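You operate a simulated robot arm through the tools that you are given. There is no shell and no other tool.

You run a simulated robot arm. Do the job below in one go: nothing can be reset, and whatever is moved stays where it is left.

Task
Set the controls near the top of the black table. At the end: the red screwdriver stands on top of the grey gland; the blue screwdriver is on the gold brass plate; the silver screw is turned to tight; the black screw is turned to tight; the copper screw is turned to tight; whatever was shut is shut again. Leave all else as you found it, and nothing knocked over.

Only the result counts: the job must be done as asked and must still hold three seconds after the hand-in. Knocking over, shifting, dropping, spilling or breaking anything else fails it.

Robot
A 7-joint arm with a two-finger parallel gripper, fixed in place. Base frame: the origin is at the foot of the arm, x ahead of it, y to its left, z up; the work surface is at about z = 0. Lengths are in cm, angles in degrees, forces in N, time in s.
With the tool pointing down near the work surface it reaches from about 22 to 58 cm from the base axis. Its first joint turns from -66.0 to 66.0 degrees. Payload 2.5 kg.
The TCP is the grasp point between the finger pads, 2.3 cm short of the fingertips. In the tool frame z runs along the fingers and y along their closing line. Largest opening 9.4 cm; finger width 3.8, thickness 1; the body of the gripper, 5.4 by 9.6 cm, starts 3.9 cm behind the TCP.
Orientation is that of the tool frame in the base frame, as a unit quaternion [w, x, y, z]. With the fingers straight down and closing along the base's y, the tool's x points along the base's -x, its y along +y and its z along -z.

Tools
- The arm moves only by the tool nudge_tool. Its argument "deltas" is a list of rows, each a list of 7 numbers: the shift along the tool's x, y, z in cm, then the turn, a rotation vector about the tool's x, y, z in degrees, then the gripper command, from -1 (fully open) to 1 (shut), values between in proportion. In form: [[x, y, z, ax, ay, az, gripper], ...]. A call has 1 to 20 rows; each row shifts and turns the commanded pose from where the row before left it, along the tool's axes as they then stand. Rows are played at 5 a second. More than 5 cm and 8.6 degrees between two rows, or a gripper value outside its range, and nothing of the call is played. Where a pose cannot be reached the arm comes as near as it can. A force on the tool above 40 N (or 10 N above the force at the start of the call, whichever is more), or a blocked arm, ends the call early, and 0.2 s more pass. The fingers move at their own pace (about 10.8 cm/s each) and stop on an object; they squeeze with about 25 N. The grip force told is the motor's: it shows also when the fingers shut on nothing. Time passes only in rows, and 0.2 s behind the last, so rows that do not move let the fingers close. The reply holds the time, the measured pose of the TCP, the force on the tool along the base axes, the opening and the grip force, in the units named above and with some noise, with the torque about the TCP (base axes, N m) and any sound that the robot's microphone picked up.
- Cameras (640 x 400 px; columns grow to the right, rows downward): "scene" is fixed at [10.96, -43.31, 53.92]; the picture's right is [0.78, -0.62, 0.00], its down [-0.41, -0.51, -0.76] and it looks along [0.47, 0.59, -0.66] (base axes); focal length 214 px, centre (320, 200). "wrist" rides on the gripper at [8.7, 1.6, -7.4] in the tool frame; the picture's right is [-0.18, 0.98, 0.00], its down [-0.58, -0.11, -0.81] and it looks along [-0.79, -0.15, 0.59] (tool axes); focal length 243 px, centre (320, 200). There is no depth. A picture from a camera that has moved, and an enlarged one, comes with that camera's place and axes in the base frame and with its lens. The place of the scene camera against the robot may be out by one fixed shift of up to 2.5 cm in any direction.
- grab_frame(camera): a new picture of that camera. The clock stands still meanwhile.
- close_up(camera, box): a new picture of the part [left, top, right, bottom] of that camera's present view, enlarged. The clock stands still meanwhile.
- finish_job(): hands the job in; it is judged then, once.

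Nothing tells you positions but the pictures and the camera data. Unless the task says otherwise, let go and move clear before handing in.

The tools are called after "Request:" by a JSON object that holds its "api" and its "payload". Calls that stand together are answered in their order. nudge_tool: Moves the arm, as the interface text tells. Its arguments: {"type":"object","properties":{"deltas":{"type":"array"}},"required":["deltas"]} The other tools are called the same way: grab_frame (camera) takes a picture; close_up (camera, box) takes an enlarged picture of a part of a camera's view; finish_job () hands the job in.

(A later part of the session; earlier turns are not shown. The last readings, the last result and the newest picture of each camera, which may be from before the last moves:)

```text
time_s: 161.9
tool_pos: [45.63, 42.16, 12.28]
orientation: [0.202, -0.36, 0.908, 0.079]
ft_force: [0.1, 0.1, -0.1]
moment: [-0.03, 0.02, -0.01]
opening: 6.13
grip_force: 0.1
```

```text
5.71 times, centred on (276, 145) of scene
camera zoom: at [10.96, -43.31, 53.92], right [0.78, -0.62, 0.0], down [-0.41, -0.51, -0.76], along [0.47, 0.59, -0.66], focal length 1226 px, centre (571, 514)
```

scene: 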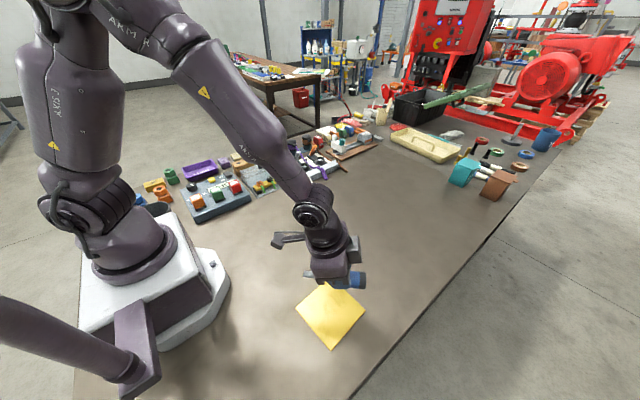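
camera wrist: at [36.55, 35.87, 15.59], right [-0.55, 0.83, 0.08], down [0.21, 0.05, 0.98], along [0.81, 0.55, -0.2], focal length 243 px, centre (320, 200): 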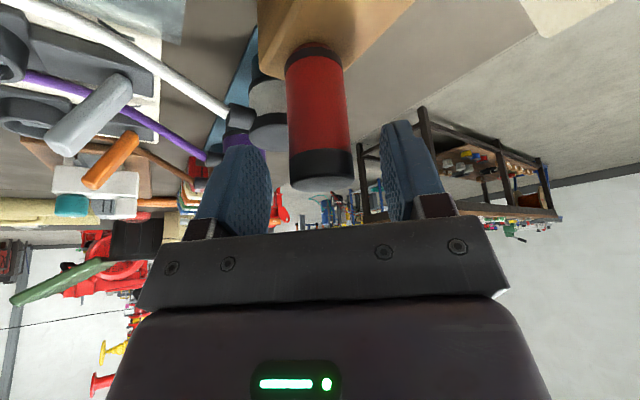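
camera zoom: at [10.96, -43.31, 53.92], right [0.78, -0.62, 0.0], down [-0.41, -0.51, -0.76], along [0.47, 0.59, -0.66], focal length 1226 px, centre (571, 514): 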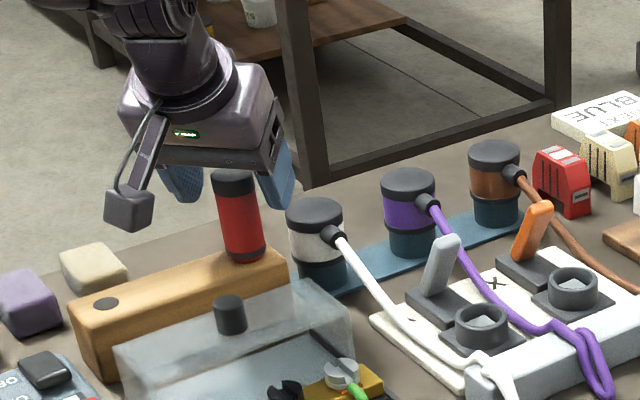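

Red sits centred between the fingers. I'll go down the remaining 2.8 cm and close.

Request:
{"api": "nudge_tool", "payload": {"deltas": [[0.39, 0, 0.846, 0, 0, 0, -0.3], [0.39, 0, 0.846, 0, 0, 0, -0.3], [0.39, 0, 0.846, 0, 0, 0, -0.3], [0, 0, 0, 0, 0, 0, -0.3]]}}

Request:
{"api": "grab_frame", "payload": {"camera": "wrist"}}

```text
time_s: 162.9
tool_pos: [45.7, 42.2, 9.63]
orientation: [0.201, -0.359, 0.908, 0.079]
ft_force: [0.2, -0.7, -0.3]
moment: [-0.01, 0.03, -0.02]
opening: 6.1
grip_force: 0.0
```

```text
taken
camera wrist: at [36.58, 35.83, 12.79], right [-0.55, 0.83, 0.08], down [0.21, 0.05, 0.98], along [0.81, 0.55, -0.2], focal length 243 px, centre (320, 200)
```

wrist: 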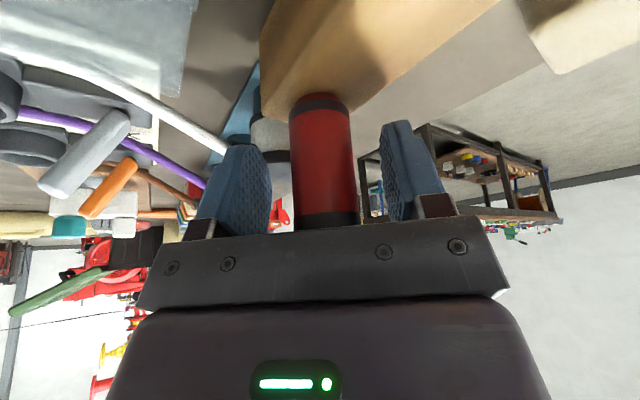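

Good position on the upper-middle of the handle. I'll close.

Request:
{"api": "nudge_tool", "payload": {"deltas": [[0, 0, 0, 0, 0, 0, 0.1], [0, 0, 0, 0, 0, 0, 0.5], [0, 0, 0, 0, 0, 0, 1], [0, 0, 0, 0, 0, 0, 1], [0, 0, 0, 0, 0, 0, 1]]}}

Request:
{"api": "close_up", "payload": {"camera": "wrist", "box": [230, 80, 430, 235]}}

```text
time_s: 164.2
tool_pos: [45.65, 42.08, 9.64]
orientation: [0.201, -0.359, 0.908, 0.079]
ft_force: [0.1, -0.4, 0.2]
moment: [-0.02, 0.02, 0.0]
opening: 2.93
grip_force: 25.1
```

```text
2.58 times, centred on (330, 158) of wrist
camera zoom: at [36.57, 35.82, 12.81], right [-0.55, 0.83, 0.08], down [0.21, 0.05, 0.98], along [0.81, 0.55, -0.2], focal length 626 px, centre (294, 310)
```

zoom: 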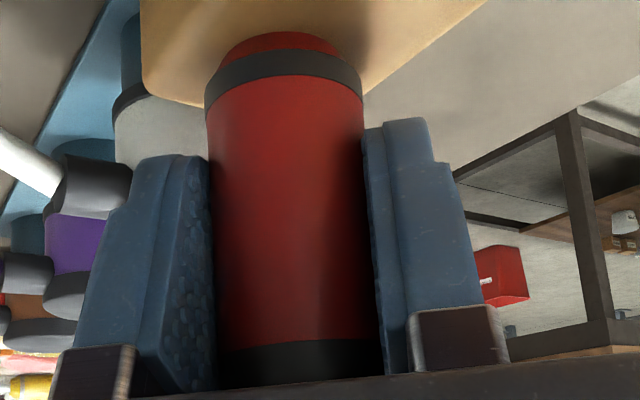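

Gripped with an opening of 2.93 cm. I'll lift straight up slowly.

Request:
{"api": "nudge_tool", "payload": {"deltas": [[-0.21, 0, -0.453, 0, 0, 0, 1], [-0.21, 0, -0.453, 0, 0, 0, 1], [-0.422, 0, -0.907, 0, 0, 0, 1], [-0.422, 0, -0.907, 0, 0, 0, 1], [0, 0, 0, 0, 0, 0, 1]]}}

Request:
{"api": "close_up", "payload": {"camera": "wrist", "box": [230, 80, 430, 235]}}

Request:
{"api": "close_up", "payload": {"camera": "scene", "box": [220, 110, 332, 180]}}

```text
time_s: 165.3
tool_pos: [45.62, 42.14, 12.65]
orientation: [0.2, -0.358, 0.908, 0.078]
ft_force: [-0.2, -0.7, -1.5]
moment: [-0.02, 0.03, 0.0]
opening: 2.89
grip_force: 25.0
```

```text
2.58 times, centred on (330, 158) of wrist
camera zoom: at [36.57, 35.89, 15.81], right [-0.55, 0.83, 0.08], down [0.21, 0.05, 0.98], along [0.81, 0.55, -0.2], focal length 626 px, centre (294, 310)
```

zoom: 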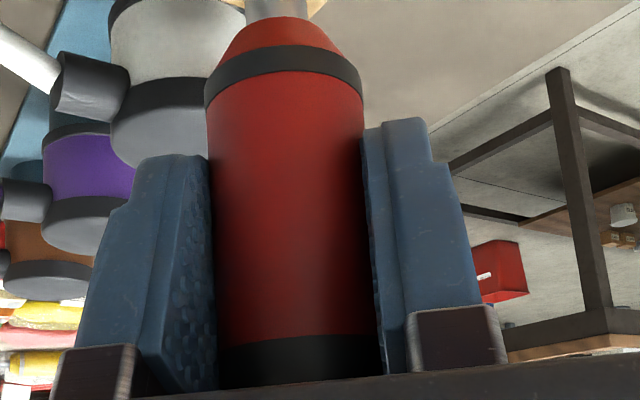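

```text
5.71 times, centred on (276, 145) of scene
camera zoom: at [10.96, -43.31, 53.92], right [0.78, -0.62, 0.0], down [-0.41, -0.51, -0.76], along [0.47, 0.59, -0.66], focal length 1226 px, centre (571, 514)
```

zoom: 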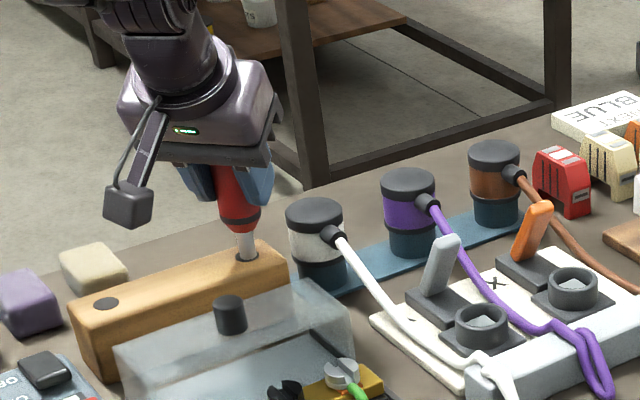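

It lifts cleanly. I'll continue up 8 cm.

Request:
{"api": "nudge_tool", "payload": {"deltas": [[-0.422, 0, -0.907, 0, 0, 0, 1], [-0.422, 0, -0.907, 0, 0, 0, 1], [-0.422, 0, -0.907, 0, 0, 0, 1], [-0.422, 0, -0.907, 0, 0, 0, 1], [-0.422, 0, -0.907, 0, 0, 0, 1], [-0.422, 0, -0.907, 0, 0, 0, 1], [-0.422, 0, -0.907, 0, 0, 0, 1], [-0.422, 0, -0.907, 0, 0, 0, 1], [0, 0, 0, 0, 0, 0, 1]]}}

Request:
{"api": "close_up", "payload": {"camera": "wrist", "box": [230, 80, 430, 235]}}

Request:
{"api": "close_up", "payload": {"camera": "scene", "box": [200, 90, 312, 160]}}

```text
time_s: 167.3
tool_pos: [45.62, 42.19, 20.6]
orientation: [0.202, -0.359, 0.908, 0.079]
ft_force: [0.2, -0.7, -1.1]
moment: [0.01, 0.0, 0.01]
opening: 2.65
grip_force: 25.2
```

```text
2.58 times, centred on (330, 158) of wrist
camera zoom: at [36.56, 35.85, 23.8], right [-0.55, 0.83, 0.08], down [0.21, 0.05, 0.98], along [0.81, 0.55, -0.2], focal length 626 px, centre (294, 310)
```

zoom: 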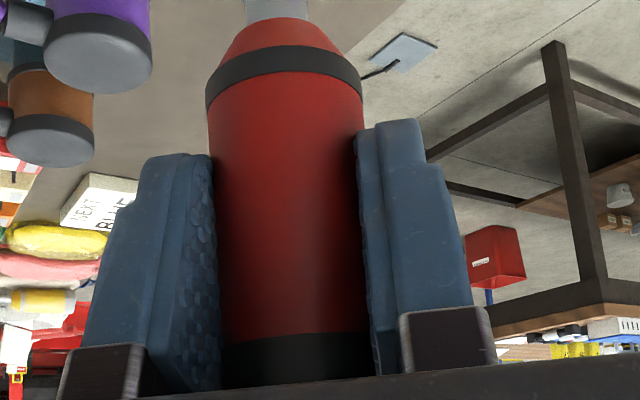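

```text
5.71 times, centred on (256, 125) of scene
camera zoom: at [10.96, -43.31, 53.92], right [0.78, -0.62, 0.0], down [-0.41, -0.51, -0.76], along [0.47, 0.59, -0.66], focal length 1226 px, centre (686, 629)
```

zoom: 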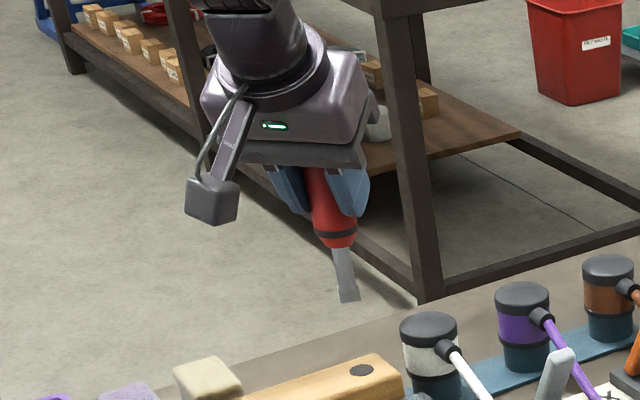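

The handle turned slightly onto its flats in the grip (opening 2.65 cm) and now seems secure and vertical. I'll carry it at height to the gland, keeping the same orientation.

Request:
{"api": "nudge_tool", "payload": {"deltas": [[0.65, -0.7, -0.3, 0, 0, 0, 1], [1.293, -1.405, -0.6, 0, 0, 0, 1], [1.293, -1.405, -0.6, 0, 0, 0, 1], [1.293, -1.405, -0.6, 0, 0, 0, 1], [1.293, -1.405, -0.6, 0, 0, 0, 1], [1.293, -1.405, -0.6, 0, 0, 0, 1], [1.293, -1.405, -0.6, 0, 0, 0, 1], [1.293, -1.405, -0.6, 0, 0, 0, 1], [1.293, -1.405, -0.6, 0, 0, 0, 1], [1.293, -1.405, -0.6, 0, 0, 0, 1], [1.293, -1.405, -0.6, 0, 0, 0, 1], [1.293, -1.405, -0.6, 0, 0, 0, 1], [1.293, -1.405, -0.6, 0, 0, 0, 1], [1.293, -1.405, -0.6, 0, 0, 0, 1], [1.293, -1.405, -0.6, 0, 0, 0, 1], [1.293, -1.405, -0.6, 0, 0, 0, 1], [1.293, -1.405, -0.6, 0, 0, 0, 1], [1.293, -1.405, -0.6, 0, 0, 0, 1], [0.65, -0.7, -0.3, 0, 0, 0, 1], [0, 0, 0, 0, 0, 0, 1]]}}

Request:
{"api": "grab_frame", "payload": {"camera": "wrist"}}

Request:
{"api": "close_up", "payload": {"camera": "scene", "box": [260, 130, 388, 230]}}

```text
time_s: 171.6
tool_pos: [44.23, 6.23, 20.62]
orientation: [0.201, -0.359, 0.908, 0.078]
ft_force: [0.0, -0.4, -1.7]
moment: [-0.02, 0.02, 0.01]
opening: 2.64
grip_force: 24.6
```

```text
taken
camera wrist: at [35.09, -0.15, 23.87], right [-0.55, 0.83, 0.08], down [0.21, 0.05, 0.98], along [0.81, 0.55, -0.2], focal length 243 px, centre (320, 200)
```

wrist: 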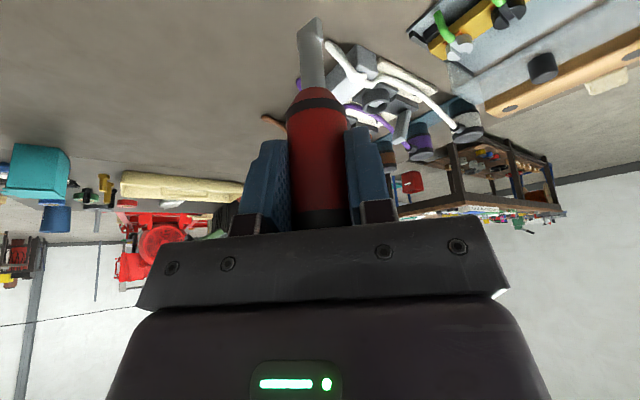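

```text
4.00 times, centred on (324, 180) of scene
camera zoom: at [10.96, -43.31, 53.92], right [0.78, -0.62, 0.0], down [-0.41, -0.51, -0.76], along [0.47, 0.59, -0.66], focal length 858 px, centre (304, 280)
```

zoom: 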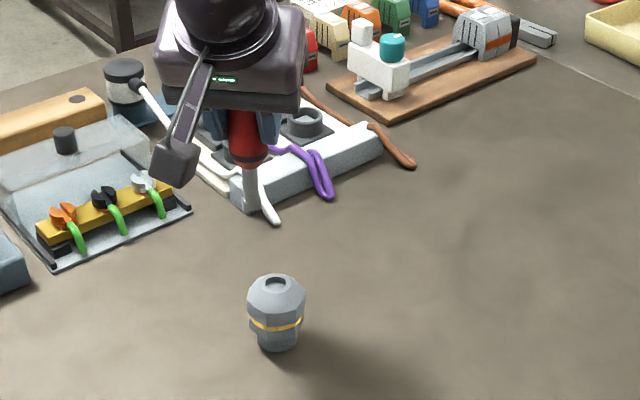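

I make the gland's recess centre about (43.4, 1.95) with its rim at z ≈ 6.9. I'll bring red's tip over it, about 1.5 cm above the rim, and check with the scene camera.

Request:
{"api": "nudge_tool", "payload": {"deltas": [[1.06, -0.85, -0.493, 0, 0, 0, 1], [1.06, -0.85, -0.493, 0, 0, 0, 1], [1.06, -0.85, -0.493, 0, 0, 0, 1], [0.44, 0, 0.95, 0, 0, 0, 1], [0.44, 0, 0.95, 0, 0, 0, 1], [0.2, 0, 0.43, 0, 0, 0, 1], [0, 0, 0, 0, 0, 0, 1]]}}

Request:
{"api": "close_up", "payload": {"camera": "scene", "box": [280, 160, 344, 220]}}

Request:
{"api": "close_up", "payload": {"camera": "scene", "box": [296, 185, 328, 215]}}

Request:
{"api": "grab_frame", "payload": {"camera": "wrist"}}

```text
time_s: 173.2
tool_pos: [43.39, 1.79, 18.08]
orientation: [0.201, -0.359, 0.908, 0.079]
ft_force: [0.6, -0.3, -1.0]
moment: [0.0, 0.01, 0.0]
opening: 2.65
grip_force: 24.8
```

```text
6.67 times, centred on (312, 190) of scene
camera zoom: at [10.96, -43.31, 53.92], right [0.78, -0.62, 0.0], down [-0.41, -0.51, -0.76], along [0.47, 0.59, -0.66], focal length 1430 px, centre (373, 267)
```

zoom: 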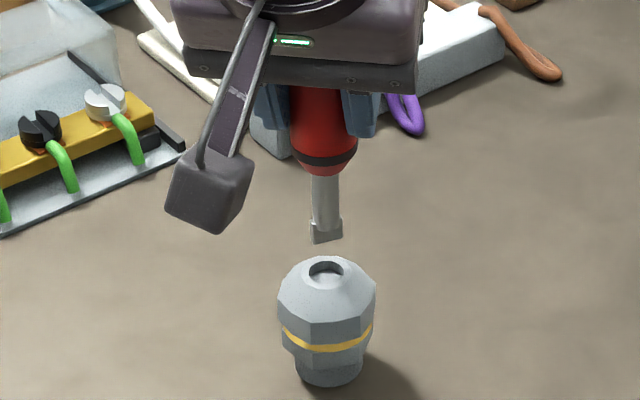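

```text
13.33 times, centred on (312, 200) of scene
camera zoom: at [10.96, -43.31, 53.92], right [0.78, -0.62, 0.0], down [-0.41, -0.51, -0.76], along [0.47, 0.59, -0.66], focal length 2860 px, centre (427, 200)
```

zoom: 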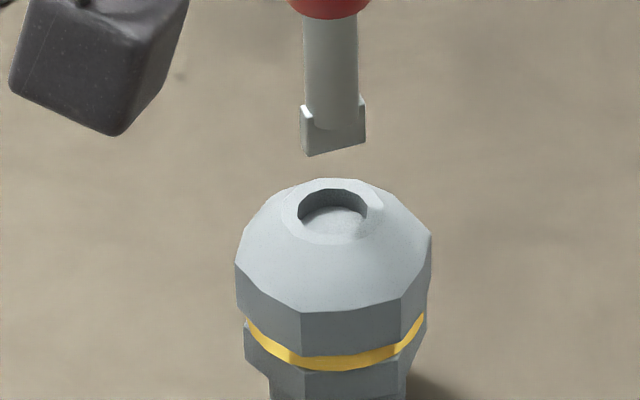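

```text
taken
camera wrist: at [34.34, -4.44, 21.26], right [-0.55, 0.83, 0.08], down [0.21, 0.05, 0.98], along [0.81, 0.55, -0.2], focal length 243 px, centre (320, 200)
```

wrist: 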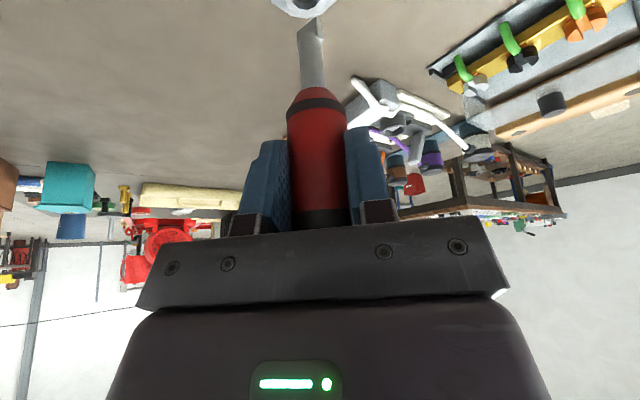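

Both cameras show red's tip right above the recess, with the blade (about 1.7 cm wide) just fitting into it (about 1.85 cm). I'll look at the blade's shape before lowering.

Request:
{"api": "close_up", "payload": {"camera": "wrist", "box": [268, 0, 364, 60]}}

Request:
{"api": "close_up", "payload": {"camera": "scene", "box": [304, 182, 328, 206]}}

Request:
{"api": "close_up", "payload": {"camera": "scene", "box": [278, 285, 326, 315]}}

```text
6.67 times, centred on (316, 30) of wrist
camera zoom: at [34.34, -4.44, 21.26], right [-0.55, 0.83, 0.08], down [0.21, 0.05, 0.98], along [0.81, 0.55, -0.2], focal length 1618 px, centre (347, 1333)
```

zoom: 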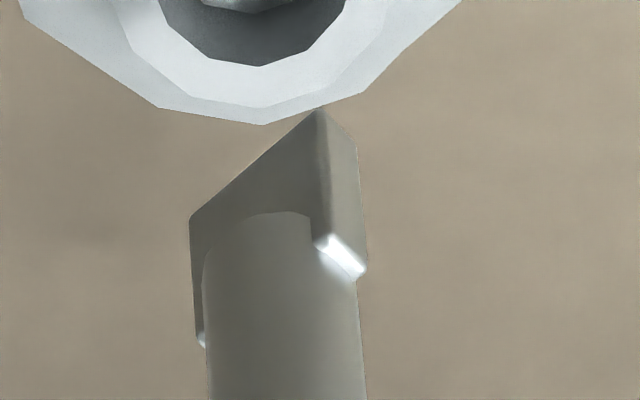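

```text
16.00 times, centred on (316, 194) of scene
camera zoom: at [10.96, -43.31, 53.92], right [0.78, -0.62, 0.0], down [-0.41, -0.51, -0.76], along [0.47, 0.59, -0.66], focal length 3432 px, centre (384, 296)
```

zoom: 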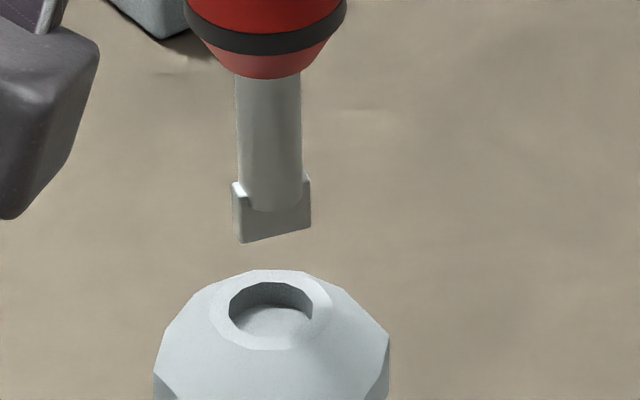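

```text
13.33 times, centred on (302, 300) of scene
camera zoom: at [10.96, -43.31, 53.92], right [0.78, -0.62, 0.0], down [-0.41, -0.51, -0.76], along [0.47, 0.59, -0.66], focal length 2860 px, centre (560, -1133)
```

zoom: 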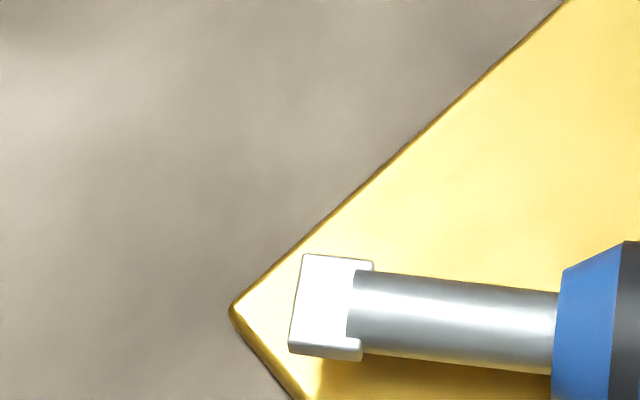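

The blade is a flat-bottomed block, about 1.6 × 0.4 cm, that fits the recess with little clearance. I'll lower until it is just above the rim, then align by eye.

Request:
{"api": "nudge_tool", "payload": {"deltas": [[0.21, 0, 0.453, 0, 0, 0, 1], [0.21, 0, 0.453, 0, 0, 0, 1], [0.21, 0, 0.453, 0, 0, 0, 1], [0, 0, 0, 0, 0, 0, 1]]}}

Request:
{"api": "close_up", "payload": {"camera": "scene", "box": [304, 182, 328, 206]}}

Request:
{"api": "close_up", "payload": {"camera": "wrist", "box": [268, 0, 364, 60]}}

```text
time_s: 174.2
tool_pos: [43.35, 1.89, 16.53]
orientation: [0.201, -0.359, 0.908, 0.078]
ft_force: [-0.6, 0.3, -1.5]
moment: [0.01, 0.01, 0.01]
opening: 2.67
grip_force: 24.7
```

```text
16.00 times, centred on (316, 194) of scene
camera zoom: at [10.96, -43.31, 53.92], right [0.78, -0.62, 0.0], down [-0.41, -0.51, -0.76], along [0.47, 0.59, -0.66], focal length 3432 px, centre (384, 296)
```

zoom: 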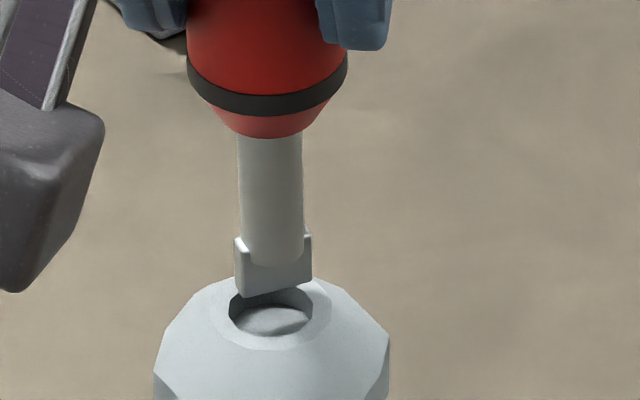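

```text
6.67 times, centred on (316, 30) of wrist
camera zoom: at [34.35, -4.43, 19.78], right [-0.55, 0.83, 0.08], down [0.21, 0.05, 0.98], along [0.81, 0.55, -0.2], focal length 1618 px, centre (347, 1333)
```

zoom: 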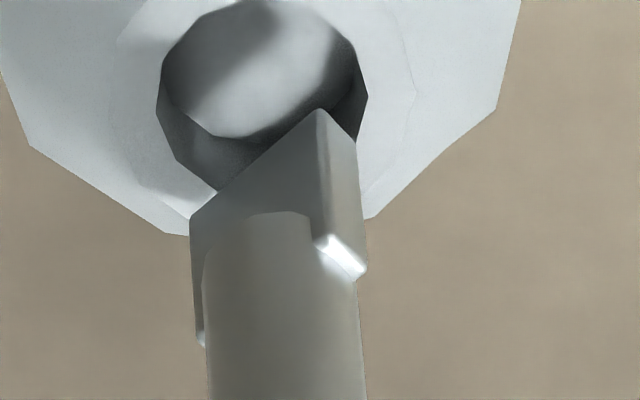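

Now both views show the blade and the recess together. I'll lower 0.3 cm more for a sharper comparison.

Request:
{"api": "nudge_tool", "payload": {"deltas": [[0.063, 0, 0.136, 0, 0, 0, 1], [0.063, 0, 0.136, 0, 0, 0, 1], [0, 0, 0, 0, 0, 0, 1]]}}

Request:
{"api": "close_up", "payload": {"camera": "scene", "box": [308, 190, 324, 206]}}

Request:
{"api": "close_up", "payload": {"camera": "wrist", "box": [268, 0, 364, 60]}}

```text
time_s: 174.9
tool_pos: [43.5, 1.89, 16.25]
orientation: [0.201, -0.358, 0.908, 0.077]
ft_force: [-0.3, 0.3, -1.4]
moment: [0.0, 0.0, 0.02]
opening: 2.66
grip_force: 25.4
```

```text
16.00 times, centred on (316, 198) of scene
camera zoom: at [10.96, -43.31, 53.92], right [0.78, -0.62, 0.0], down [-0.41, -0.51, -0.76], along [0.47, 0.59, -0.66], focal length 3432 px, centre (384, 232)
```

zoom: 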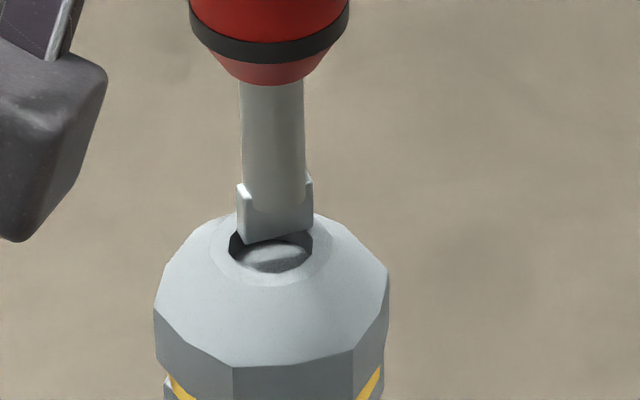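

```text
6.67 times, centred on (316, 30) of wrist
camera zoom: at [34.39, -4.42, 19.48], right [-0.55, 0.83, 0.08], down [0.21, 0.05, 0.98], along [0.81, 0.55, -0.2], focal length 1618 px, centre (347, 1333)
```

zoom: 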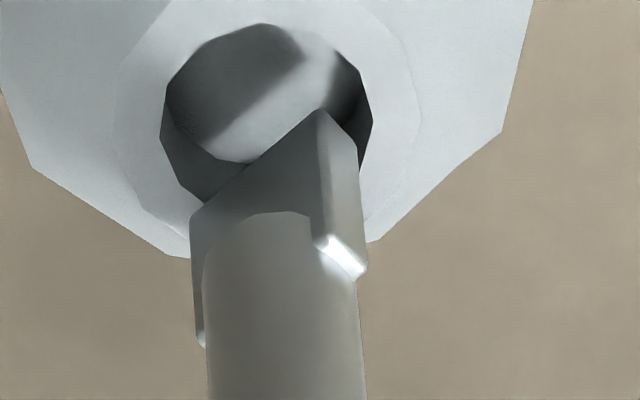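

By comparing sizes and offsets, I judge the blade about 0.3 cm too far outward from the recess centre, along the hand's tilt direction. I'll shift inward by 0.3 cm and compare again.

Request:
{"api": "nudge_tool", "payload": {"deltas": [[0.272, 0, -0.126, 0, 0, 0, 1], [0, 0, 0, 0, 0, 0, 1]]}}

Request:
{"api": "close_up", "payload": {"camera": "scene", "box": [308, 190, 324, 206]}}

Request:
{"api": "close_up", "payload": {"camera": "wrist", "box": [268, 0, 364, 60]}}

Request:
{"api": "close_up", "payload": {"camera": "wrist", "box": [230, 80, 430, 235]}}

```text
time_s: 175.6
tool_pos: [43.17, 1.75, 16.26]
orientation: [0.201, -0.36, 0.908, 0.078]
ft_force: [0.1, 0.0, -1.2]
moment: [0.0, 0.0, 0.03]
opening: 2.67
grip_force: 25.0
```

```text
16.00 times, centred on (316, 198) of scene
camera zoom: at [10.96, -43.31, 53.92], right [0.78, -0.62, 0.0], down [-0.41, -0.51, -0.76], along [0.47, 0.59, -0.66], focal length 3432 px, centre (384, 232)
```

zoom: 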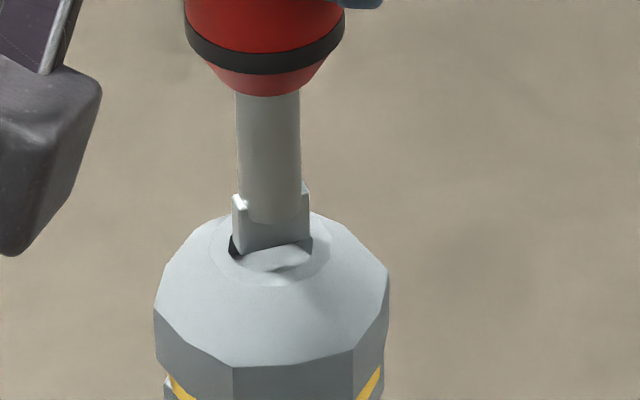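

```text
6.67 times, centred on (316, 30) of wrist
camera zoom: at [34.12, -4.64, 19.48], right [-0.55, 0.83, 0.08], down [0.21, 0.05, 0.98], along [0.81, 0.55, -0.2], focal length 1618 px, centre (347, 1333)
```

zoom: 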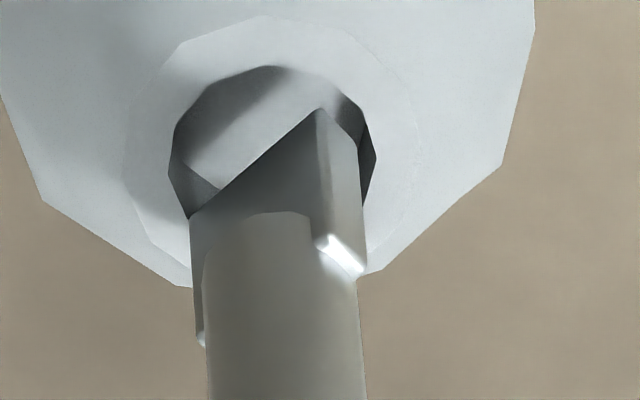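

```text
2.58 times, centred on (330, 158) of wrist
camera zoom: at [34.12, -4.64, 19.48], right [-0.55, 0.83, 0.08], down [0.21, 0.05, 0.98], along [0.81, 0.55, -0.2], focal length 626 px, centre (294, 310)
```

zoom: 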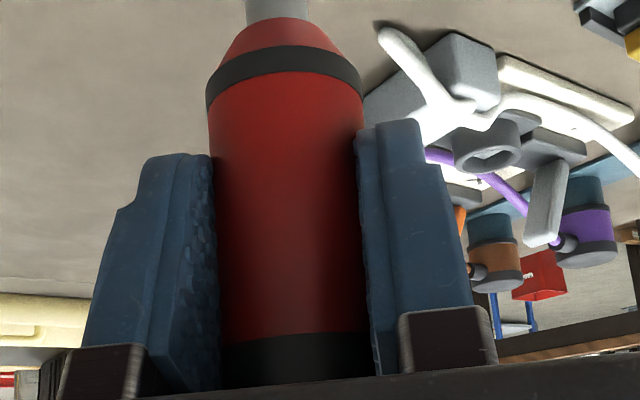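

Now the blade is centred over the recess in both views. I'll lower in 0.1 cm steps and watch the force.

Request:
{"api": "nudge_tool", "payload": {"deltas": [[0.042, 0, 0.091, 0, 0, 0, 1], [0, 0, 0, 0, 0, 0, 1]]}}

Request:
{"api": "nudge_tool", "payload": {"deltas": [[0.042, 0, 0.091, 0, 0, 0, 1], [0, 0, 0, 0, 0, 0, 1]]}}

Request:
{"api": "close_up", "payload": {"camera": "scene", "box": [308, 190, 324, 206]}}

Request:
{"api": "close_up", "payload": {"camera": "wrist", "box": [268, 0, 364, 60]}}

```text
time_s: 176.2
tool_pos: [43.26, 1.69, 16.2]
orientation: [0.201, -0.358, 0.908, 0.079]
ft_force: [0.8, -0.4, -0.9]
moment: [-0.01, 0.0, 0.01]
opening: 2.64
grip_force: 24.9
```

```text
time_s: 176.8
tool_pos: [43.33, 1.81, 16.2]
orientation: [0.202, -0.358, 0.908, 0.078]
ft_force: [-1.1, -1.0, 6.0]
moment: [-0.03, 0.25, 0.01]
opening: 2.67
grip_force: 25.1
```

```text
16.00 times, centred on (316, 198) of scene
camera zoom: at [10.96, -43.31, 53.92], right [0.78, -0.62, 0.0], down [-0.41, -0.51, -0.76], along [0.47, 0.59, -0.66], focal length 3432 px, centre (384, 232)
```

zoom: 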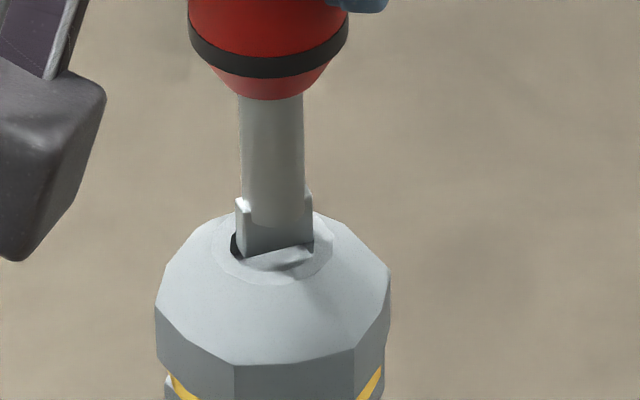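

```text
6.67 times, centred on (316, 30) of wrist
camera zoom: at [34.21, -4.63, 19.33], right [-0.55, 0.83, 0.07], down [0.21, 0.05, 0.98], along [0.81, 0.55, -0.2], focal length 1618 px, centre (347, 1333)
```

zoom: 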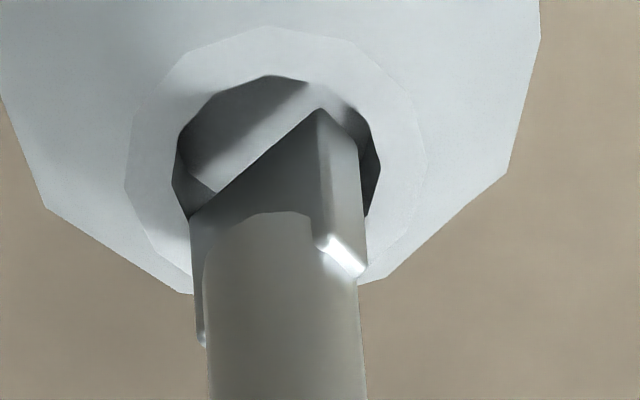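

Light contact of 7 N, probably with the blade's right corner on the rim. I'll raise slightly, shift 0.07 cm sideways and try again.

Request:
{"api": "nudge_tool", "payload": {"deltas": [[-0.05, 0, -0.11, 0, 0, 0, 1], [0, 0.07, 0, 0, 0, 0, 1], [0, 0, 0, 0, 0, 0, 1]]}}

Request:
{"api": "nudge_tool", "payload": {"deltas": [[0.042, 0, 0.091, 0, 0, 0, 1], [0, 0, 0, 0, 0, 0, 1]]}}

Request:
{"api": "nudge_tool", "payload": {"deltas": [[0.03, 0, 0.065, 0, 0, 0, 1], [0, 0, 0, 0, 0, 0, 1]]}}

Request:
{"api": "close_up", "payload": {"camera": "scene", "box": [308, 190, 324, 206]}}

Request:
{"api": "close_up", "payload": {"camera": "wrist", "box": [268, 0, 364, 60]}}

```text
time_s: 177.6
tool_pos: [43.2, 1.88, 16.07]
orientation: [0.201, -0.358, 0.908, 0.078]
ft_force: [-0.5, -1.9, -2.2]
moment: [-0.01, -0.03, -0.01]
opening: 2.67
grip_force: 25.1
```

```text
time_s: 178.2
tool_pos: [43.23, 1.75, 16.07]
orientation: [0.201, -0.359, 0.908, 0.078]
ft_force: [-0.6, 0.2, 1.5]
moment: [-0.01, 0.08, 0.02]
opening: 2.67
grip_force: 25.1
```

```text
time_s: 178.8
tool_pos: [43.34, 1.78, 16.13]
orientation: [0.202, -0.359, 0.908, 0.077]
ft_force: [-3.5, -1.4, 15.9]
moment: [0.0, 0.34, 0.02]
opening: 2.67
grip_force: 25.1
```

```text
16.00 times, centred on (316, 198) of scene
camera zoom: at [10.95, -43.31, 53.92], right [0.78, -0.62, 0.0], down [-0.41, -0.51, -0.76], along [0.47, 0.59, -0.66], focal length 3432 px, centre (384, 232)
```

zoom: 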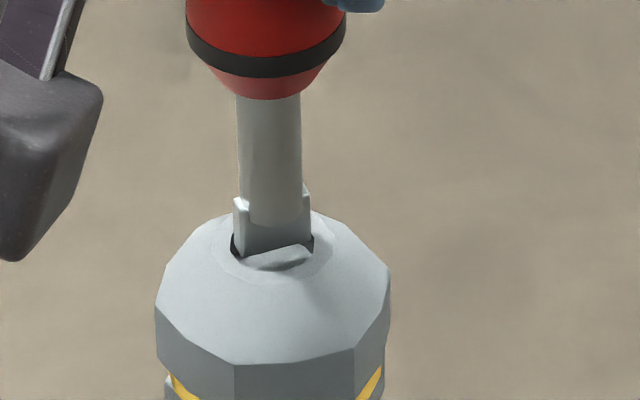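

```text
6.67 times, centred on (316, 30) of wrist
camera zoom: at [34.18, -4.57, 19.3], right [-0.55, 0.83, 0.07], down [0.21, 0.05, 0.98], along [0.81, 0.55, -0.2], focal length 1618 px, centre (347, 1333)
```

zoom: 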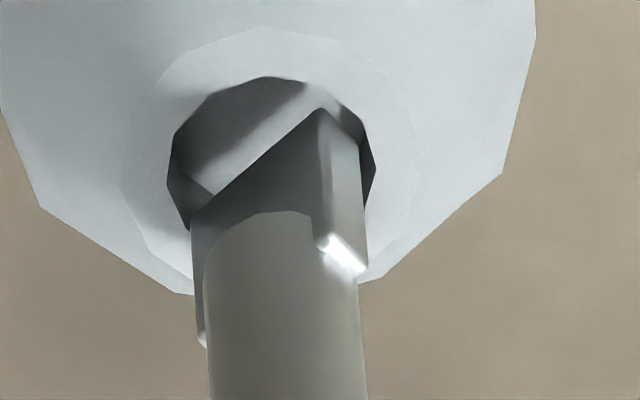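

Contact again at the same height, and the blade is now centred sideways. Before releasing anything I need to know whether red is truly vertical, so I'll ease off the contact and take high zooms of the collar and shaft.

Request:
{"api": "nudge_tool", "payload": {"deltas": [[-0.042, 0, -0.091, 0, 0, 0, 1], [0, 0, 0, 0, 0, 0, 1]]}}

Request:
{"api": "close_up", "payload": {"camera": "scene", "box": [304, 181, 320, 191]}}

Request:
{"api": "close_up", "payload": {"camera": "scene", "box": [304, 189, 320, 199]}}

Request:
{"api": "close_up", "payload": {"camera": "scene", "box": [304, 194, 320, 204]}}

```text
time_s: 179.3
tool_pos: [43.14, 1.75, 16.03]
orientation: [0.202, -0.358, 0.908, 0.078]
ft_force: [1.4, 0.1, 5.4]
moment: [-0.04, -0.17, -0.01]
opening: 2.64
grip_force: 25.3
```

```text
16.00 times, centred on (312, 186) of scene
camera zoom: at [10.96, -43.31, 53.92], right [0.78, -0.62, 0.0], down [-0.41, -0.51, -0.76], along [0.47, 0.59, -0.66], focal length 3432 px, centre (448, 424)
```

zoom: 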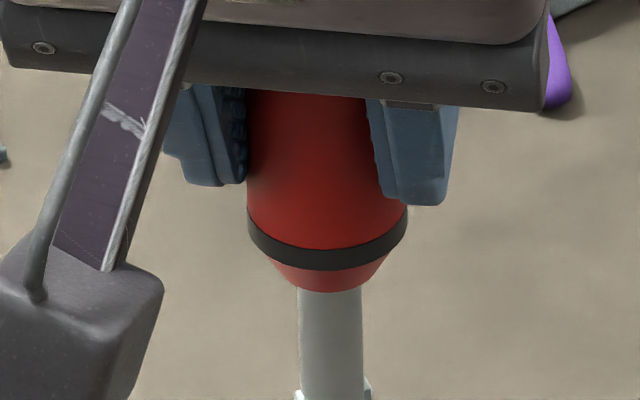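

```text
16.00 times, centred on (312, 194) of scene
camera zoom: at [10.96, -43.31, 53.92], right [0.78, -0.62, 0.0], down [-0.41, -0.51, -0.76], along [0.47, 0.59, -0.66], focal length 3432 px, centre (448, 296)
```

zoom: 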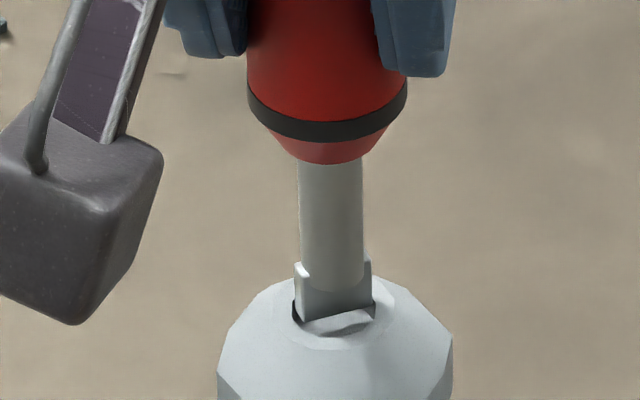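

```text
16.00 times, centred on (312, 199) of scene
camera zoom: at [10.96, -43.31, 53.92], right [0.78, -0.62, 0.0], down [-0.41, -0.51, -0.76], along [0.47, 0.59, -0.66], focal length 3432 px, centre (448, 216)
```

zoom: 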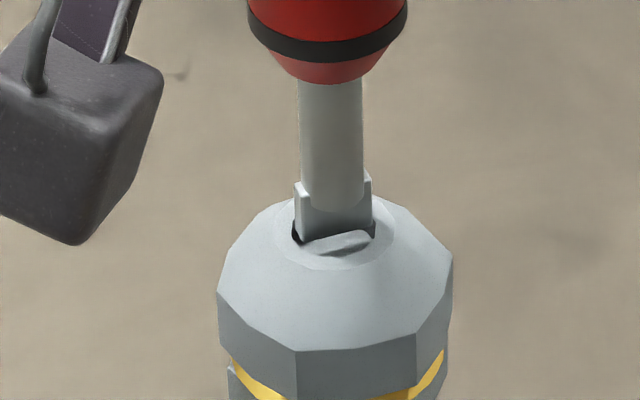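

The tilt component along the scene camera's line of sight is hard to judge from here. I'll lift red 3 cm, turn the hand about 81° around the vertical so the possible tilt shows sideways in the scene view, and then measure it directly.

Request:
{"api": "nudge_tool", "payload": {"deltas": [[-0.21, 0, -0.453, 0, 0, 0, 1], [-0.42, 0, -0.907, 0, 0, 0, 1], [-0.63, 0, -1.36, 0, 0, 0, 1], [0, 0, 0, 0, 0, 0, 1]]}}

Request:
{"api": "nudge_tool", "payload": {"deltas": [[0, 0, 0, 1.1, 0, 2.3, 1], [0, 0, 0, 2.147, 0.005, 4.616, 1], [0, 0, 0, 2.147, 0.005, 4.616, 1], [0, 0, 0, 2.147, 0.005, 4.616, 1], [0, 0, 0, 2.147, 0.005, 4.616, 1], [0, 0, 0, 2.147, 0.005, 4.616, 1], [0, 0, 0, 2.147, 0.005, 4.616, 1], [0, 0, 0, 2.147, 0.005, 4.616, 1], [0, 0, 0, 2.147, 0.005, 4.616, 1], [0, 0, 0, 2.147, 0.005, 4.616, 1], [0, 0, 0, 2.147, 0.005, 4.616, 1], [0, 0, 0, 2.147, 0.005, 4.616, 1], [0, 0, 0, 2.147, 0.005, 4.616, 1], [0, 0, 0, 2.147, 0.005, 4.616, 1], [0, 0, 0, 2.147, 0.005, 4.616, 1], [0, 0, 0, 2.147, 0.005, 4.616, 1], [0, 0, 0, 1.1, 0, 2.3, 1], [0, 0, 0, 0, 0, 0, 1]]}}

Request:
{"api": "close_up", "payload": {"camera": "scene", "box": [280, 160, 344, 220]}}

Request:
{"api": "close_up", "payload": {"camera": "scene", "box": [300, 180, 328, 200]}}

```text
time_s: 180.3
tool_pos: [43.03, 1.74, 19.13]
orientation: [0.201, -0.359, 0.908, 0.078]
ft_force: [0.1, -0.6, -1.7]
moment: [0.02, -0.01, -0.05]
opening: 2.68
grip_force: 25.3
```

```text
time_s: 184.2
tool_pos: [43.17, 1.83, 19.1]
orientation: [0.204, 0.322, 0.921, -0.073]
ft_force: [1.1, 0.4, -0.7]
moment: [0.03, 0.0, 0.04]
opening: 2.65
grip_force: 25.0
```

```text
6.67 times, centred on (312, 190) of scene
camera zoom: at [10.96, -43.31, 53.92], right [0.78, -0.62, 0.0], down [-0.41, -0.51, -0.76], along [0.47, 0.59, -0.66], focal length 1430 px, centre (373, 267)
```

zoom: 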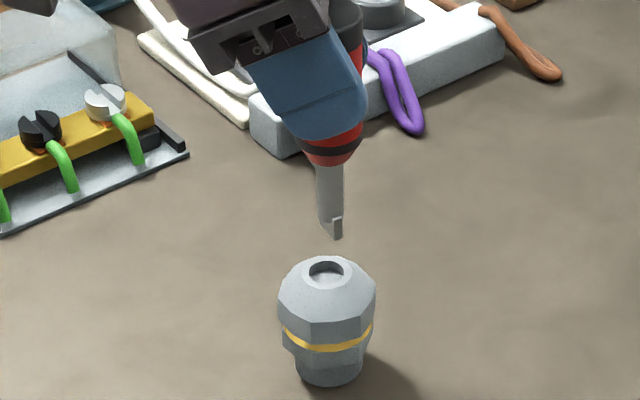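

```text
16.00 times, centred on (314, 190) of scene
camera zoom: at [10.96, -43.31, 53.92], right [0.78, -0.62, 0.0], down [-0.41, -0.51, -0.76], along [0.47, 0.59, -0.66], focal length 3432 px, centre (416, 360)
```

zoom: 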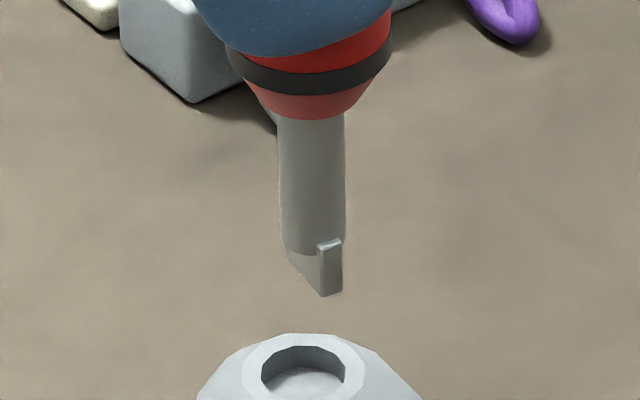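

Seen from the side, red leans by only about 0.6°, which I can correct. In this hand orientation the two cameras see perpendicular directions, which suits aligning. I'll correct the lean and lower to just above the rim.

Request:
{"api": "nudge_tool", "payload": {"deltas": [[0, 0, 0, 0, 0.6, 0, 1], [0.42, 0, 0.9, 0, 0, 0, 1], [0.42, 0, 0.9, 0, 0, 0, 1], [0.127, 0, 0.27, 0, 0, 0, 1], [0, 0, 0, 0, 0, 0, 1]]}}

Request:
{"api": "close_up", "payload": {"camera": "scene", "box": [300, 186, 328, 204]}}

Request:
{"api": "close_up", "payload": {"camera": "wrist", "box": [268, 0, 364, 60]}}

Request:
{"api": "grab_frame", "payload": {"camera": "wrist"}}

```text
time_s: 185.3
tool_pos: [43.16, 1.83, 16.78]
orientation: [0.2, 0.321, 0.923, -0.071]
ft_force: [0.0, -0.4, -0.9]
moment: [0.05, 0.02, 0.0]
opening: 2.67
grip_force: 24.9
```

```text
16.00 times, centred on (314, 195) of scene
camera zoom: at [10.96, -43.31, 53.92], right [0.78, -0.62, 0.0], down [-0.41, -0.51, -0.76], along [0.47, 0.59, -0.66], focal length 3432 px, centre (416, 280)
```

zoom: 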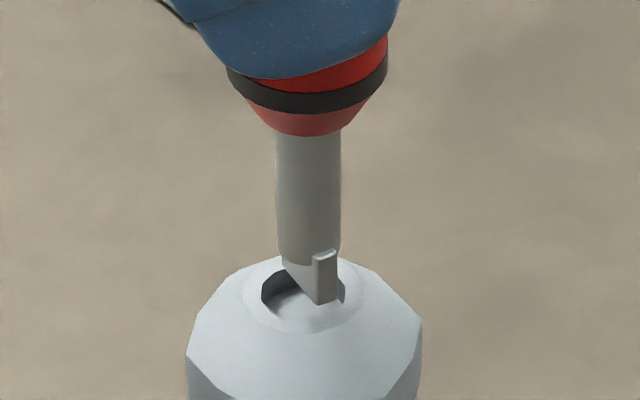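

```text
6.67 times, centred on (316, 30) of wrist
camera zoom: at [35.64, 9.85, 20.14], right [0.74, 0.67, 0.07], down [0.09, -0.21, 0.97], along [0.66, -0.72, -0.21], focal length 1618 px, centre (347, 1333)
```

zoom: 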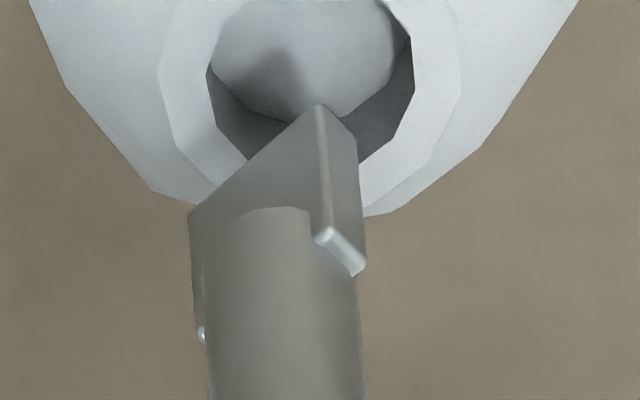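

```text
taken
camera wrist: at [35.64, 9.85, 20.14], right [0.74, 0.67, 0.07], down [0.09, -0.21, 0.97], along [0.66, -0.72, -0.21], focal length 243 px, centre (320, 200)
```

wrist: 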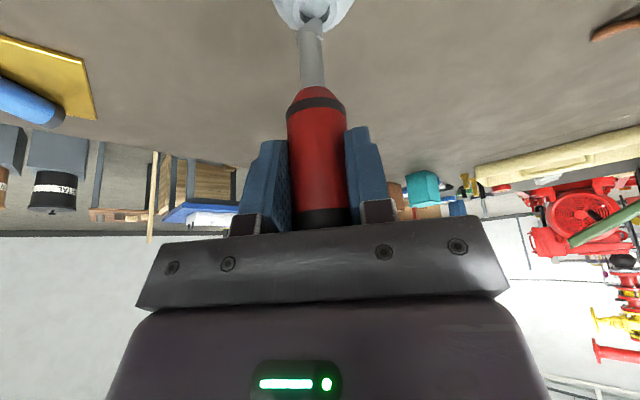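

Now the cameras give clear orthogonal readings: the tip must move by about (+0.15, +0.31) to be centred, so my earlier attempts were off in the hidden direction. I'll apply that and lower 0.4 cm for a re-check.

Request:
{"api": "nudge_tool", "payload": {"deltas": [[0.066, 0.337, -0.031, 0, 0, 0, 1], [0.083, 0, 0.182, 0, 0, 0, 1], [0.083, 0, 0.182, 0, 0, 0, 1], [0, 0, 0, 0, 0, 0, 1]]}}

Request:
{"api": "close_up", "payload": {"camera": "scene", "box": [300, 186, 328, 204]}}

Request:
{"api": "close_up", "payload": {"camera": "wrist", "box": [268, 0, 364, 60]}}

```text
time_s: 186.3
tool_pos: [43.24, 2.16, 16.49]
orientation: [0.198, 0.322, 0.923, -0.071]
ft_force: [-1.3, 0.3, -0.1]
moment: [0.0, 0.02, 0.01]
opening: 2.68
grip_force: 25.1
```

```text
16.00 times, centred on (314, 195) of scene
camera zoom: at [10.96, -43.31, 53.92], right [0.78, -0.62, 0.0], down [-0.41, -0.51, -0.76], along [0.47, 0.59, -0.66], focal length 3432 px, centre (416, 280)
```

zoom: 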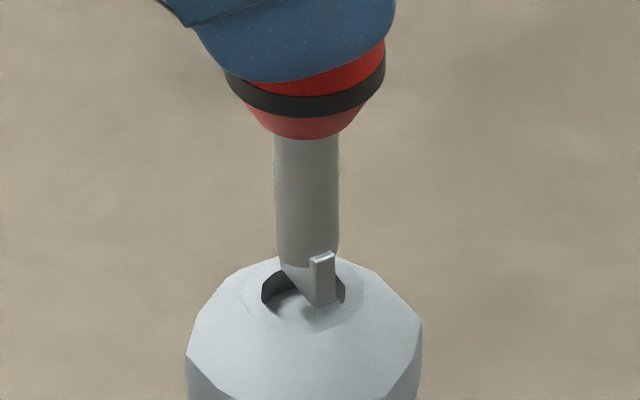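

```text
6.67 times, centred on (316, 30) of wrist
camera zoom: at [35.82, 10.17, 19.76], right [0.74, 0.67, 0.07], down [0.09, -0.21, 0.97], along [0.66, -0.72, -0.21], focal length 1618 px, centre (347, 1333)
```

zoom: 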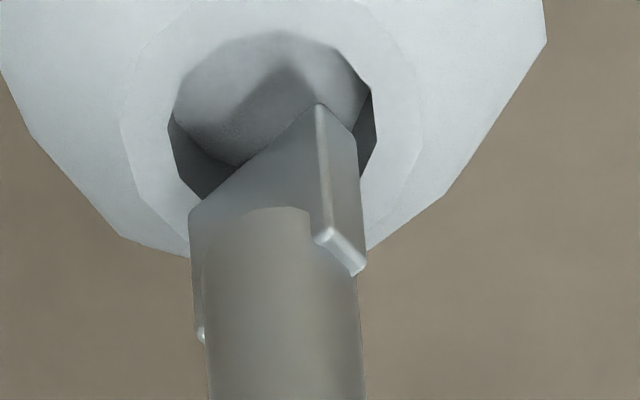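

The sideways alignment is now nearly exact. I'll make a small lean correction of 0.35° with a matching 0.12 cm shift and lower gently, watching the force.

Request:
{"api": "nudge_tool", "payload": {"deltas": [[0.11, 0, -0.05, 0, -0.35, 0, 1], [0.042, 0, 0.091, 0, 0, 0, 1], [0, 0, 0, 0, 0, 0, 1]]}}

Request:
{"api": "nudge_tool", "payload": {"deltas": [[0.042, 0, 0.091, 0, 0, 0, 1], [0, 0, 0, 0, 0, 0, 1]]}}

Request:
{"api": "nudge_tool", "payload": {"deltas": [[0.042, 0, 0.091, 0, 0, 0, 1], [0, 0, 0, 0, 0, 0, 1]]}}

Request:
{"api": "close_up", "payload": {"camera": "scene", "box": [300, 186, 328, 204]}}

Request:
{"api": "close_up", "payload": {"camera": "wrist", "box": [268, 0, 364, 60]}}

```text
time_s: 187.2
tool_pos: [43.25, 2.17, 16.3]
orientation: [0.202, 0.322, 0.922, -0.071]
ft_force: [0.1, -0.8, -1.3]
moment: [0.0, 0.0, -0.02]
opening: 2.65
grip_force: 24.7
```

```text
time_s: 187.8
tool_pos: [43.37, 2.14, 16.21]
orientation: [0.201, 0.322, 0.922, -0.072]
ft_force: [-0.5, 0.1, -0.8]
moment: [-0.03, 0.04, 0.0]
opening: 2.67
grip_force: 24.9
```

```text
time_s: 188.3
tool_pos: [43.18, 2.17, 16.19]
orientation: [0.202, 0.322, 0.922, -0.073]
ft_force: [-0.8, 0.5, -0.3]
moment: [-0.04, 0.02, 0.01]
opening: 2.67
grip_force: 24.7
```

```text
16.00 times, centred on (314, 195) of scene
camera zoom: at [10.96, -43.31, 53.92], right [0.78, -0.62, 0.0], down [-0.41, -0.51, -0.76], along [0.47, 0.59, -0.66], focal length 3432 px, centre (416, 280)
```

zoom: 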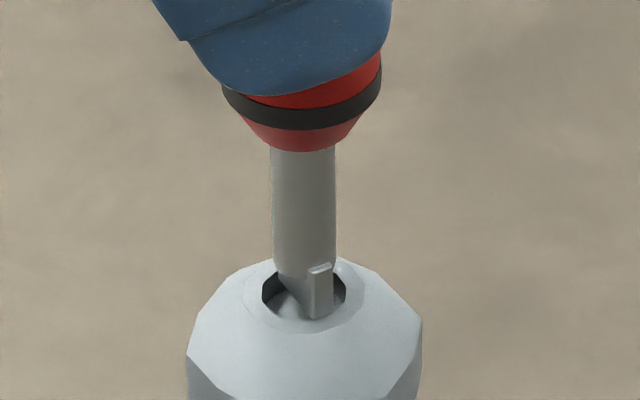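

```text
6.67 times, centred on (316, 30) of wrist
camera zoom: at [35.71, 10.23, 19.4], right [0.74, 0.67, 0.07], down [0.08, -0.2, 0.98], along [0.66, -0.72, -0.2], focal length 1618 px, centre (347, 1333)
```

zoom: 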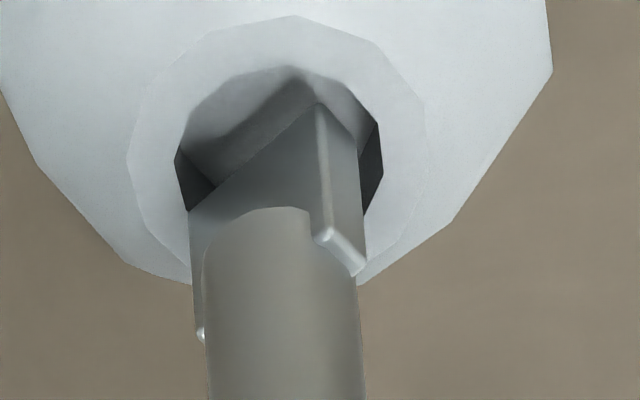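

Well centred to within 0.05 cm and still no contact. I'll trim 0.05 cm and continue down in small steps.

Request:
{"api": "nudge_tool", "payload": {"deltas": [[0.0, 0.05, 0, 0, 0, 0, 1], [0.042, 0, 0.091, 0, 0, 0, 1], [0, 0, 0, 0, 0, 0, 1]]}}

Request:
{"api": "nudge_tool", "payload": {"deltas": [[0.042, 0, 0.091, 0, 0, 0, 1], [0, 0, 0, 0, 0, 0, 1]]}}

Request:
{"api": "close_up", "payload": {"camera": "scene", "box": [300, 186, 328, 204]}}

Request:
{"api": "close_up", "payload": {"camera": "wrist", "box": [268, 0, 364, 60]}}

```text
time_s: 189.2
tool_pos: [43.32, 2.15, 16.2]
orientation: [0.203, 0.322, 0.922, -0.072]
ft_force: [-2.3, -0.9, 14.0]
moment: [-0.19, 0.21, 0.01]
opening: 2.67
grip_force: 25.1
```

```text
time_s: 189.8
tool_pos: [43.42, 2.12, 16.15]
orientation: [0.204, 0.321, 0.922, -0.071]
ft_force: [-2.1, -1.7, 21.2]
moment: [-0.2, 0.15, -0.04]
opening: 2.64
grip_force: 25.2
```

```text
16.00 times, centred on (314, 195) of scene
camera zoom: at [10.95, -43.31, 53.93], right [0.78, -0.62, 0.0], down [-0.41, -0.51, -0.76], along [0.47, 0.59, -0.66], focal length 3432 px, centre (416, 280)
```

zoom: 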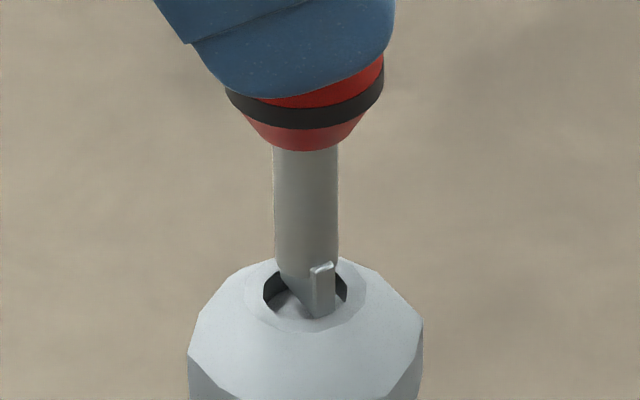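

```text
6.67 times, centred on (316, 30) of wrist
camera zoom: at [35.79, 10.25, 19.29], right [0.74, 0.67, 0.08], down [0.08, -0.2, 0.98], along [0.67, -0.72, -0.2], focal length 1618 px, centre (347, 1333)
```

zoom: 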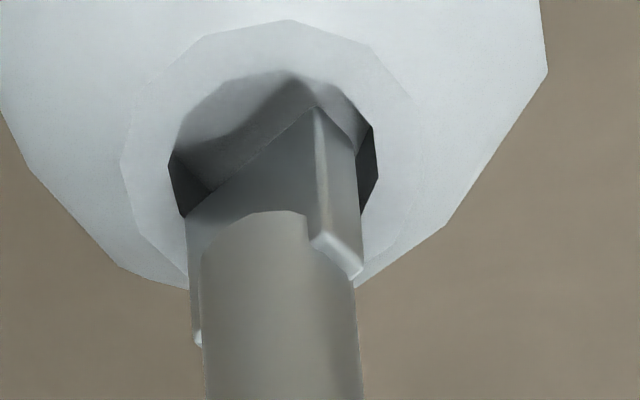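

Contact again at the same height, so the gland's top evidently supports the blade at rim level. The tip is centred. I'll ease the force until it just touches.

Request:
{"api": "nudge_tool", "payload": {"deltas": [[-0.055, 0, -0.118, 0, 0, 0, 1], [0, 0, 0, 0, 0, 0, 1], [0, 0, 0, 0, 0, 0, 1]]}}

Request:
{"api": "close_up", "payload": {"camera": "scene", "box": [300, 180, 328, 198]}}

```text
time_s: 190.6
tool_pos: [43.22, 2.06, 16.06]
orientation: [0.201, 0.322, 0.922, -0.072]
ft_force: [1.9, -1.6, 7.1]
moment: [-0.13, -0.14, 0.01]
opening: 2.68
grip_force: 25.3
```

```text
16.00 times, centred on (314, 189) of scene
camera zoom: at [10.96, -43.31, 53.92], right [0.78, -0.62, 0.0], down [-0.41, -0.51, -0.76], along [0.47, 0.59, -0.66], focal length 3432 px, centre (416, 376)
```

zoom: 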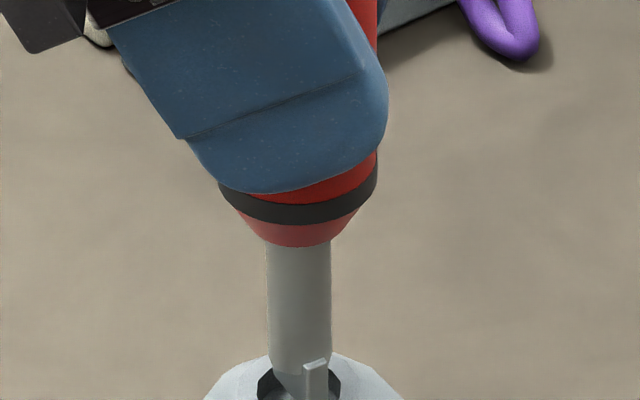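

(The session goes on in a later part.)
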